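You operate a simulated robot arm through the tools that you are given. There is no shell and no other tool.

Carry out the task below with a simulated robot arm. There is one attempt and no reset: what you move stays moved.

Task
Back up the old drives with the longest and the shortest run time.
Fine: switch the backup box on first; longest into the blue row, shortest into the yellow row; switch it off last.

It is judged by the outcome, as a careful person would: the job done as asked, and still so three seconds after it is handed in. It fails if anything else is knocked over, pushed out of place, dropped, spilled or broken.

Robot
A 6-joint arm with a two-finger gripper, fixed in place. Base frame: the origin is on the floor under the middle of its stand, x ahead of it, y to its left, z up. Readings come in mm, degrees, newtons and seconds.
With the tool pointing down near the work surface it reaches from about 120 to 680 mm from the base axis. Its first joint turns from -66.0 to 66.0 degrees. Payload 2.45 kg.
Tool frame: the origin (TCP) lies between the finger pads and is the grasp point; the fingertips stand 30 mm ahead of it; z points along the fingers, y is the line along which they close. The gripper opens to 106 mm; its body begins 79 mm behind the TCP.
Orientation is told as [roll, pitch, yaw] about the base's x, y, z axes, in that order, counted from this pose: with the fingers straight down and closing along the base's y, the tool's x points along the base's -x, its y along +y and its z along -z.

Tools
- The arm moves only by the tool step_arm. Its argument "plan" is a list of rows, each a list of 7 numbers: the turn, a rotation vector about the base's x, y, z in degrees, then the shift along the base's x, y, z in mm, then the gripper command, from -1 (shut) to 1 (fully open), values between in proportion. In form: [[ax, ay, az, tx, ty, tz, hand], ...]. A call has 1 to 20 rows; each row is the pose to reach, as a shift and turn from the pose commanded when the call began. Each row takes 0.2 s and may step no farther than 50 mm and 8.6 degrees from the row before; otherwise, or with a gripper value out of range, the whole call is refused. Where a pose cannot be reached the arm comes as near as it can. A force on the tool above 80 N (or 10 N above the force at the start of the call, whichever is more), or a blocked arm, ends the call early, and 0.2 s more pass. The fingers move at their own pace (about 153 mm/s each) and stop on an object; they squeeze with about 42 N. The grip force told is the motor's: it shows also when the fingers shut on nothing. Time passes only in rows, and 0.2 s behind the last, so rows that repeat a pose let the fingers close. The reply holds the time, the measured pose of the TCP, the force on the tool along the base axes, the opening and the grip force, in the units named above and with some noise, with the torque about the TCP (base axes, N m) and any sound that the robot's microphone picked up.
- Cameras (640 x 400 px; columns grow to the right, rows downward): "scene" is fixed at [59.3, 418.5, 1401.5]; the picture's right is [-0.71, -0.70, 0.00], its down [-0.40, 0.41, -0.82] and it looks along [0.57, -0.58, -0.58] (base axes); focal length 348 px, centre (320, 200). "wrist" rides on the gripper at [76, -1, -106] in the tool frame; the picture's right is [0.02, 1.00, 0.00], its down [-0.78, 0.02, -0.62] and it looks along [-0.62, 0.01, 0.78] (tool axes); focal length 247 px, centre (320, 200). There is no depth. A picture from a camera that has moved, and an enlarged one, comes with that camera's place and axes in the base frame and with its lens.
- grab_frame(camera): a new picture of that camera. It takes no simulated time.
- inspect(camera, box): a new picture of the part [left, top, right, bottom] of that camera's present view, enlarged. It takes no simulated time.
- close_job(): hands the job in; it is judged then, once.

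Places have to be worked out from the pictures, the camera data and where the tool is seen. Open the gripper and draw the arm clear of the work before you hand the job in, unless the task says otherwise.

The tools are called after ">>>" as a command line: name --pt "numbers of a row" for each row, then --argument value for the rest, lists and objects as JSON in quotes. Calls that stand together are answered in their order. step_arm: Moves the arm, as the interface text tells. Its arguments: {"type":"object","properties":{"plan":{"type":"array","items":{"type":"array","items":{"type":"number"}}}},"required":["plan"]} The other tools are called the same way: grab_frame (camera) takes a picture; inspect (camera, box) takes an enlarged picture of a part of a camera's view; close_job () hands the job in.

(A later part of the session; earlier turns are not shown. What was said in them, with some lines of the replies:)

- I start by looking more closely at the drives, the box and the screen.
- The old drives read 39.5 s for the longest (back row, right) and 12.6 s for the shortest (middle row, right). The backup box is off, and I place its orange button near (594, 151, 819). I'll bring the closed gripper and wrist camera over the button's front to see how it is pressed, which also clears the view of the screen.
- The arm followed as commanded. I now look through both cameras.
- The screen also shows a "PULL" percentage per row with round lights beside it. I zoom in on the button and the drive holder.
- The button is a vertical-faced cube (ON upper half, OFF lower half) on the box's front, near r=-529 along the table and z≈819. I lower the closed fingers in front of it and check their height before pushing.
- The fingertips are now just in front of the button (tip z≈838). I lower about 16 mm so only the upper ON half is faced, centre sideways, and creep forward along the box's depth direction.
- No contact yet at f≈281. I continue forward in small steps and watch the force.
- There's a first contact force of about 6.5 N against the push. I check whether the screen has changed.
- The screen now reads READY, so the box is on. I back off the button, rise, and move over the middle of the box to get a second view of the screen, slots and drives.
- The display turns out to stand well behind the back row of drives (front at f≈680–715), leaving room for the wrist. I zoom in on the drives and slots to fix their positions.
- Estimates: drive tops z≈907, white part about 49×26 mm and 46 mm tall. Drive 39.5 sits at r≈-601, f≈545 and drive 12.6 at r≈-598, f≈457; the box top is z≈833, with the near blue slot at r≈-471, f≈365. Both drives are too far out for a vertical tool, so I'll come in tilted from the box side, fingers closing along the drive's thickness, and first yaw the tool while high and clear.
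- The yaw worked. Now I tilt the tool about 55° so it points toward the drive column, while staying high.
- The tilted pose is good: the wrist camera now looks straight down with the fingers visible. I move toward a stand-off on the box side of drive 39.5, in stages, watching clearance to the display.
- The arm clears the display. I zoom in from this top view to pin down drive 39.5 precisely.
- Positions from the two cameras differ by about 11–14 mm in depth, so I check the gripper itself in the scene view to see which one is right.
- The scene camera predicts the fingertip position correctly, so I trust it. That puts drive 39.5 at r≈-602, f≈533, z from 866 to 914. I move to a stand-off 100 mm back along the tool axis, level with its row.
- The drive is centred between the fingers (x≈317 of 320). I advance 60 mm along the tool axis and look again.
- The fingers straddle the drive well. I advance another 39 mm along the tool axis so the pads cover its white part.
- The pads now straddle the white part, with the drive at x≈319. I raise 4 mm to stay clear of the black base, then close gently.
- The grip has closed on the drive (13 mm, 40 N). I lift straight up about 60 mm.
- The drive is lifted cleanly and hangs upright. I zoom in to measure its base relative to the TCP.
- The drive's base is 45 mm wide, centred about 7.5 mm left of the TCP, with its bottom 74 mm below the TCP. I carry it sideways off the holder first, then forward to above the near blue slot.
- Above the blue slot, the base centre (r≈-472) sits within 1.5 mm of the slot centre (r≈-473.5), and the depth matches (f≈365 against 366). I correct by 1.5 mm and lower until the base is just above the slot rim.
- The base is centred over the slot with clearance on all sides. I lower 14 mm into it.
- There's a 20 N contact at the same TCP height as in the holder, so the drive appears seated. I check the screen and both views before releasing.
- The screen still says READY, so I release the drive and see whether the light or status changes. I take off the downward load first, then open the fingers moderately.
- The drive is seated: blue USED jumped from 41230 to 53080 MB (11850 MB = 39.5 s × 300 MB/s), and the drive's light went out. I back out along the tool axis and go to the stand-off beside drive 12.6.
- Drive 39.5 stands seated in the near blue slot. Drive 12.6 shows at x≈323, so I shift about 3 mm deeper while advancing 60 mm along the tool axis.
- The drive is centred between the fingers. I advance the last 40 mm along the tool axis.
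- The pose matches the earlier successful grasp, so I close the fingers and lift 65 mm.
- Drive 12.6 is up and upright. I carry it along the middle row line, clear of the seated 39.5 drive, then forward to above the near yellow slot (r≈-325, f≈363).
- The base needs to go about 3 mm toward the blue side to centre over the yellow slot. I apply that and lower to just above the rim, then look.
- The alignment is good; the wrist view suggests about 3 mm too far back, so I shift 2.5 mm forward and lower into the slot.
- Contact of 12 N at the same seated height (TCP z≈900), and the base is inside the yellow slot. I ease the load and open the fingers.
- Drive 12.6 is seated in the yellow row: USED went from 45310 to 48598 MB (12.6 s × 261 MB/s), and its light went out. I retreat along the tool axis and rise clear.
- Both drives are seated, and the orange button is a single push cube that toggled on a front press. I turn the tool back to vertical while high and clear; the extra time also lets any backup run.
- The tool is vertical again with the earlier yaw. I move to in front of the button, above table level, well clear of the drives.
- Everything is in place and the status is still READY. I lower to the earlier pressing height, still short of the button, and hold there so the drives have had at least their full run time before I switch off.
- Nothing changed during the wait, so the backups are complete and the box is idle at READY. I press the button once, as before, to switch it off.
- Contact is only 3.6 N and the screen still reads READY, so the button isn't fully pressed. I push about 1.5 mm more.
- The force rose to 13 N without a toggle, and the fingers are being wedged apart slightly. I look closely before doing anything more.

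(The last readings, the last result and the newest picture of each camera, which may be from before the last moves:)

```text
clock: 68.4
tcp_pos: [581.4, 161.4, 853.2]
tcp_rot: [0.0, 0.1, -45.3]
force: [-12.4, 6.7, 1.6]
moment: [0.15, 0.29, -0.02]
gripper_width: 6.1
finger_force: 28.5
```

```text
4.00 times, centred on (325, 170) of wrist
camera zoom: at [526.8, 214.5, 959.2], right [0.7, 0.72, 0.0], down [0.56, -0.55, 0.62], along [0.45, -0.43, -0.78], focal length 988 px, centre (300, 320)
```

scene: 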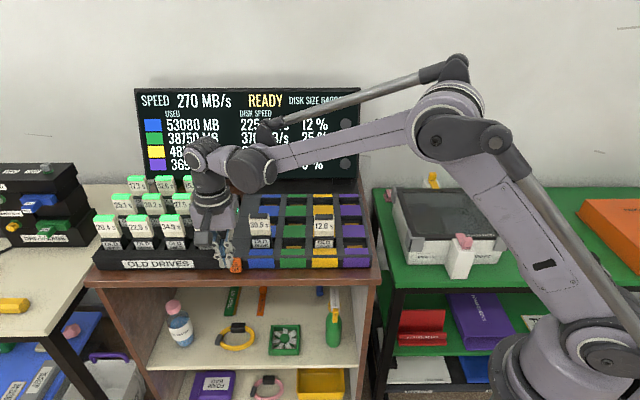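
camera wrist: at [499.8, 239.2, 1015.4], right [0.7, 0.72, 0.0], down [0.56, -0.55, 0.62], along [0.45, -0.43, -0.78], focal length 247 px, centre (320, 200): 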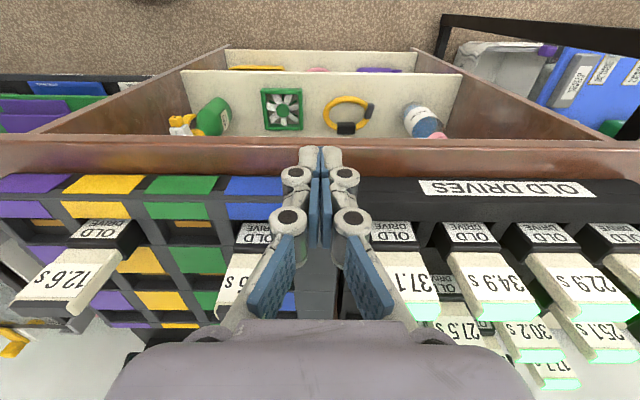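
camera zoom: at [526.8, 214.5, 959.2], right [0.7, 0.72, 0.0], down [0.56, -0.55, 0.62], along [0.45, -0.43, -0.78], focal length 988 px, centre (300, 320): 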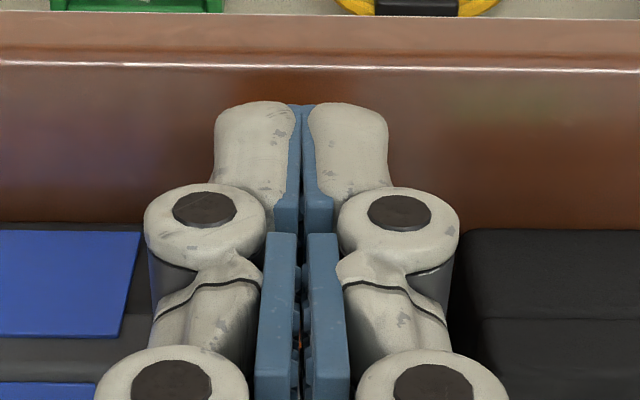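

The fingers look fine but the toggle hasn't registered. I back off about 15 mm and check the screen and button state.

>>> step_arm --pt "0 0 0 -3.5 3.5 0 -1" --pt "0 0 0 -7 7 0 -1" --pt "0 0 0 -10.5 10.7 0 -1" --pt "0 0 0 -10.5 10.7 0 -1"

>>> inspect --camera "scene" --box '[130, 80, 370, 280]'

>>> inspect --camera "scene" --box '[205, 225, 269, 285]'

```text
clock: 69.4
tcp_pos: [571.4, 171.1, 853.2]
tcp_rot: [0.1, -0.1, -45.4]
force: [0.5, -0.7, -0.2]
moment: [-0.02, -0.02, -0.03]
gripper_width: 0.2
finger_force: 28.8
```

```text
2.00 times, centred on (250, 180) of scene
camera zoom: at [59.3, 418.5, 1401.5], right [-0.71, -0.7, 0.0], down [-0.4, 0.41, -0.82], along [0.57, -0.58, -0.58], focal length 697 px, centre (460, 240)
```

zoom: 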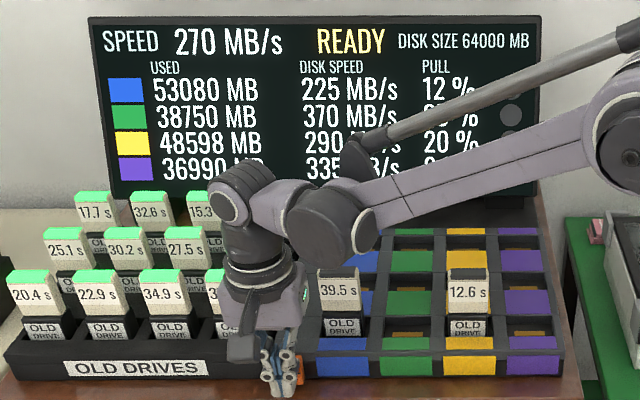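

```text
6.67 times, centred on (237, 255) of scene
camera zoom: at [59.3, 418.5, 1401.5], right [-0.71, -0.7, 0.0], down [-0.4, 0.41, -0.82], along [0.57, -0.58, -0.58], focal length 2323 px, centre (873, -167)
```

zoom: 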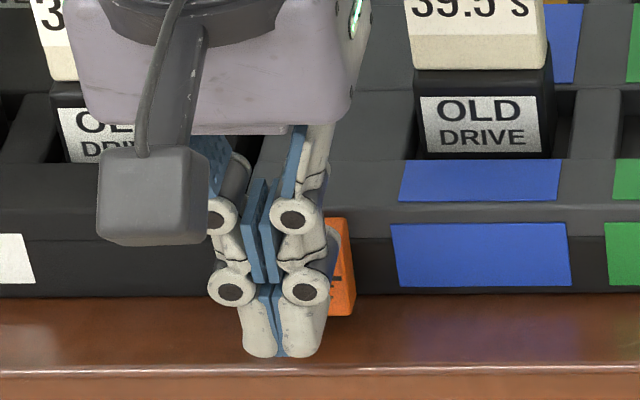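

Still READY. The button's edges now lean as in a rocker: the ON half is pushed in and the OFF half stands out, so OFF needs a push on the lower half only. I back off, centre on the button, and tilt the tool about 20° so that only the fingertips lead.

>>> step_arm --pt "0 0 0 -8.8 14.6 8 -1" --pt "-4.75 -4.67 0 -8.8 14.6 17 -1" --pt "-9.5 -9.35 0 -8.8 14.6 17 -1" --pt "-14.26 -14.02 0 -8.8 14.6 17 -1" --pt "-14.26 -14.02 0 -8.8 14.6 17 -1"

>>> inspect --camera "scene" --box '[205, 225, 269, 285]'

>>> grab_frame --camera "wrist"

```text
clock: 70.6
tcp_pos: [563.0, 185.0, 871.0]
tcp_rot: [0.1, -20.1, -45.3]
force: [-0.6, -0.3, 0.2]
moment: [-0.03, 0.01, 0.02]
gripper_width: 0.0
finger_force: 28.4
```

```text
6.67 times, centred on (237, 255) of scene
camera zoom: at [59.3, 418.5, 1401.5], right [-0.71, -0.7, 0.0], down [-0.4, 0.41, -0.82], along [0.57, -0.58, -0.58], focal length 2323 px, centre (873, -167)
```

zoom: 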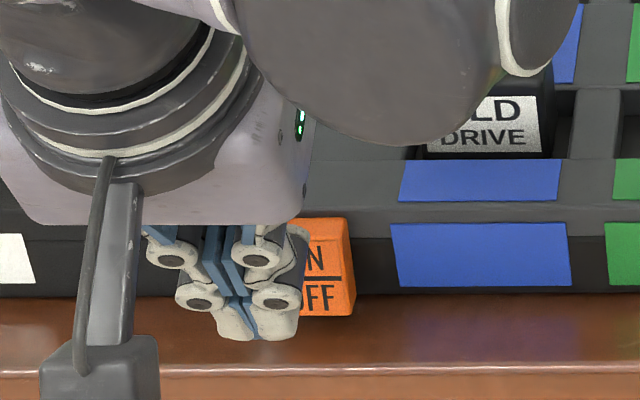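

```text
taken
camera wrist: at [486.0, 261.2, 943.2], right [0.7, 0.72, -0.01], down [0.38, -0.36, 0.85], along [0.61, -0.6, -0.52], focal length 247 px, centre (320, 200)
```

wrist: 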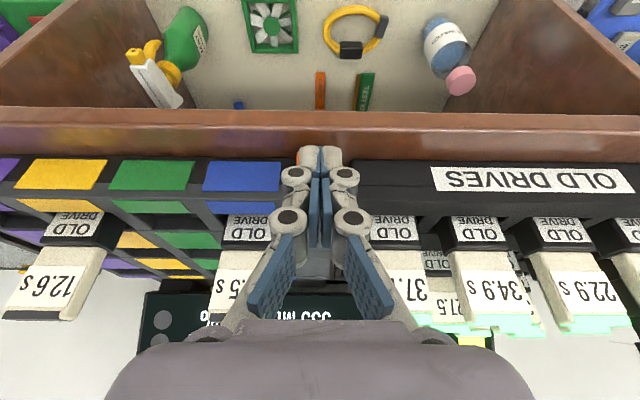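

The tilt is right and the fingertips sit in front of the button. I lower so the tip faces the OFF half (tip z≈807), watching for table contact.

>>> step_arm --pt "0 0 0 -1 -1 -12 -1" --pt "0 0 0 -1 -1 -22 -1" --pt "0 0 0 -1 -1 -30 -1" --pt "0 0 0 -1 -1 -34 -1" --pt "0 0 0 -1 -1 -34 -1"

>>> inspect --camera "scene" --box '[205, 225, 269, 285]'

>>> inspect --camera "wrist" --box '[260, 110, 390, 210]'

```text
clock: 71.8
tcp_pos: [561.9, 184.5, 837.1]
tcp_rot: [0.0, -20.1, -45.4]
force: [0.5, 0.6, -0.2]
moment: [-0.02, -0.03, 0.01]
gripper_width: 0.0
finger_force: 29.0
```

```text
6.67 times, centred on (237, 255) of scene
camera zoom: at [59.3, 418.5, 1401.5], right [-0.71, -0.7, 0.0], down [-0.4, 0.41, -0.82], along [0.57, -0.58, -0.58], focal length 2323 px, centre (873, -167)
```

zoom: 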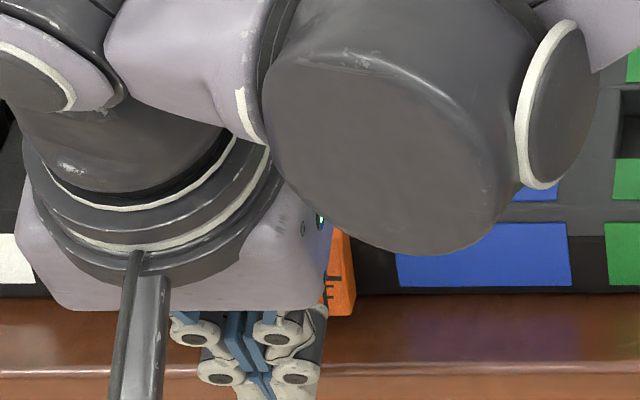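

```text
4.00 times, centred on (325, 160) of wrist
camera zoom: at [485.2, 260.3, 909.4], right [0.7, 0.72, -0.01], down [0.38, -0.36, 0.85], along [0.61, -0.6, -0.52], focal length 988 px, centre (300, 360)
```

zoom: 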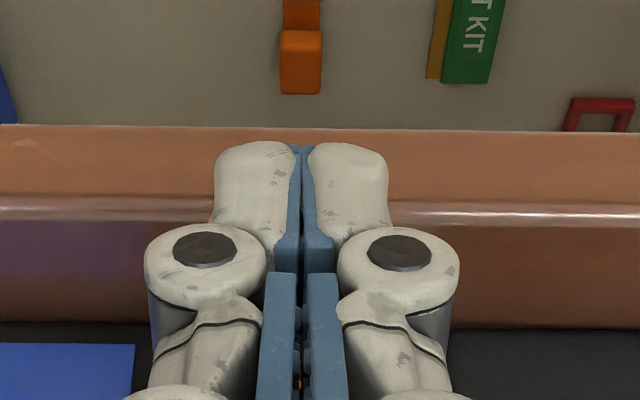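

No contact yet; the tip is at z≈809 and f≈273. I lower 2 mm and creep forward toward the OFF half.

>>> step_arm --pt "0 0 0 3.5 -3.6 -1 -1" --pt "0 0 0 7 -7.1 -2 -1" --pt "0 0 0 10.5 -10.7 -2 -1" --pt "0 0 0 12.6 -12.8 -2 -1"

>>> step_arm --pt "0 0 0 1.4 -1.4 0 -1" --pt "0 0 0 2.8 -2.85 0 -1"

>>> inspect --camera "scene" --box '[130, 80, 370, 280]'

```text
clock: 72.8
tcp_pos: [575.8, 171.5, 835.2]
tcp_rot: [0.0, -20.1, -45.4]
force: [-1.0, -0.1, 0.1]
moment: [0.03, 0.01, 0.0]
gripper_width: 0.0
finger_force: 28.5
```

```text
clock: 73.4
tcp_pos: [577.5, 167.7, 834.6]
tcp_rot: [0.1, -20.1, -45.4]
force: [-1.2, -0.2, -0.1]
moment: [-0.01, 0.05, 0.02]
gripper_width: 0.0
finger_force: 29.0
```

```text
2.00 times, centred on (250, 180) of scene
camera zoom: at [59.3, 418.5, 1401.5], right [-0.71, -0.7, 0.0], down [-0.4, 0.41, -0.82], along [0.57, -0.58, -0.58], focal length 697 px, centre (460, 240)
```

zoom: 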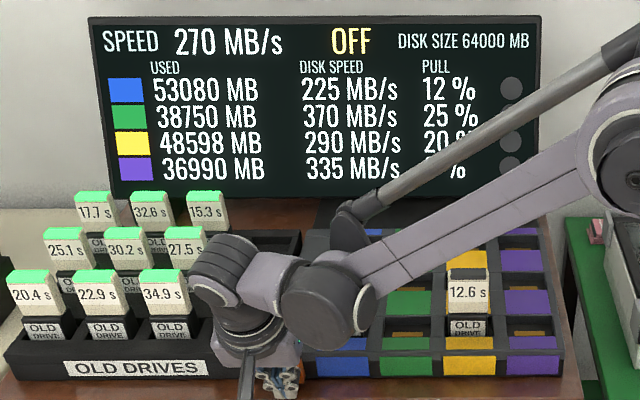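

The screen now reads OFF. I retreat straight back from the button, then up, turning the tool vertical again.

>>> step_arm --pt "0 0 0 -5 5 0 -1" --pt "0 0 0 -12 12.2 1 -1" --pt "0 0 0 -19 19.3 4 -1" --pt "0 0 0 -19 19.3 35 -1" --pt "0 0 0 -19 19.3 80 -1" --pt "4.75 4.67 0 -22 22 120 -1" --pt "9.5 9.35 0 -22 22 150 -1" --pt "14.26 14.02 0 -22 22 180 -1" --pt "14.26 14.02 0 -22 22 220 -1" --pt "14.26 14.02 0 -22 22 220 -1"

>>> grab_frame --camera "scene"

```text
clock: 75.6
tcp_pos: [556.0, 191.2, 1055.1]
tcp_rot: [0.1, 0.1, -45.4]
force: [0.8, 0.2, -0.2]
moment: [-0.01, -0.03, 0.01]
gripper_width: 0.1
finger_force: 28.5
```

```text
taken
```

scene: 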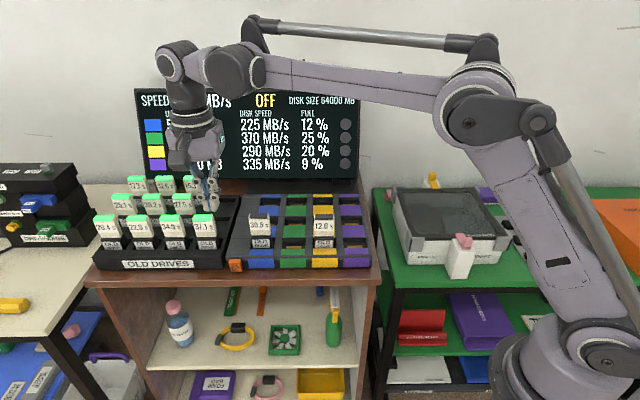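

The arm is up and clear. I now draw it back toward its starting place above and away from the work, and open the gripper.

>>> step_arm --pt "0 0 0 -28 -26 10 -1" --pt "0 0 0 -56 -52 20 -0.5" --pt "0 0 0 -84 -78 30 0" --pt "0 0 0 -112 -104 40 0.5" --pt "0 0 0 -140 -126 45 1" --pt "0 0 0 -165 -145 45 1" --pt "0 0 0 -165 -145 45 1" --pt "0 0 0 -165 -145 45 1"

>>> grab_frame --camera "scene"

>>> inspect --camera "scene" --box '[90, 80, 380, 280]'

>>> grab_frame --camera "wrist"

```text
clock: 77.4
tcp_pos: [391.6, 46.6, 1100.4]
tcp_rot: [0.1, -0.1, -45.4]
force: [-0.8, 0.1, 0.3]
moment: [0.0, -0.01, 0.02]
gripper_width: 105.9
finger_force: 0.0
```

```text
taken
```

scene: 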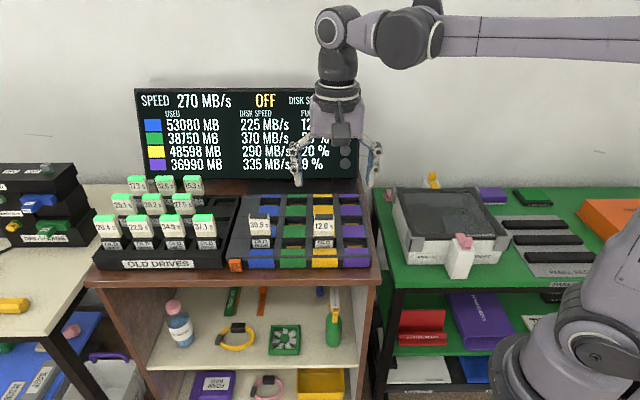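

```text
2.00 times, centred on (235, 180) of scene
camera zoom: at [59.3, 418.5, 1401.5], right [-0.71, -0.7, 0.0], down [-0.4, 0.41, -0.82], along [0.57, -0.58, -0.58], focal length 697 px, centre (490, 240)
```

zoom: 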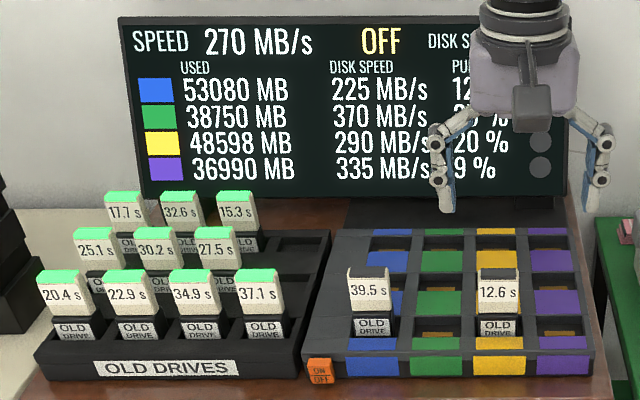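

```text
taken
camera wrist: at [335.4, 99.0, 1205.1], right [0.7, 0.72, 0.0], down [0.56, -0.55, 0.62], along [0.45, -0.43, -0.78], focal length 247 px, centre (320, 200)
```

wrist: 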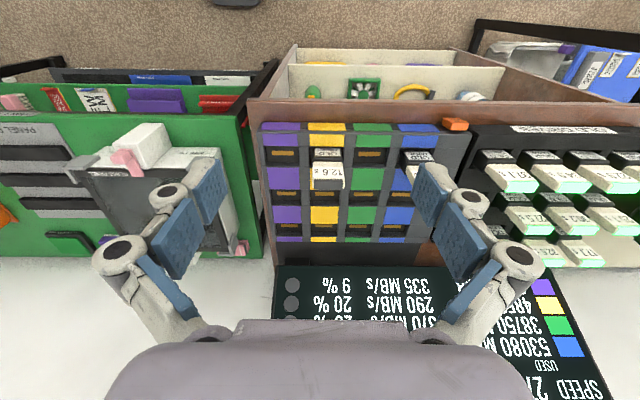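

The final pictures show 39.5 s seated upright in the blue row and 12.6 s in the yellow row. Both backups are recorded, the box is OFF, the other drives are undisturbed, and the gripper is open with the arm clear, so I hand the job in.

>>> close_job

```text
The job is handed in.
```

Both drives are backed up as you asked, and I've handed the job in.

- **Box on:** I pressed the ON half of the button first, and the screen went from OFF to READY.
- **Longest run time:** the 39.5 s drive is in the near slot of the blue row. Blue USED rose from 41230 to 53080 MB.
- **Shortest run time:** the 12.6 s drive is in the near slot of the yellow row. Yellow USED rose from 45310 to 48598 MB.
- **Box off:** it turned out to be a two-way switch. My first try, on the ON half, did nothing; pressing the OFF half turned the screen to OFF. This was the last thing I did to the box.

In the last pictures both drives stand upright in their slots, and nothing else looks moved or knocked over. The gripper is open and the arm is clear of the table.
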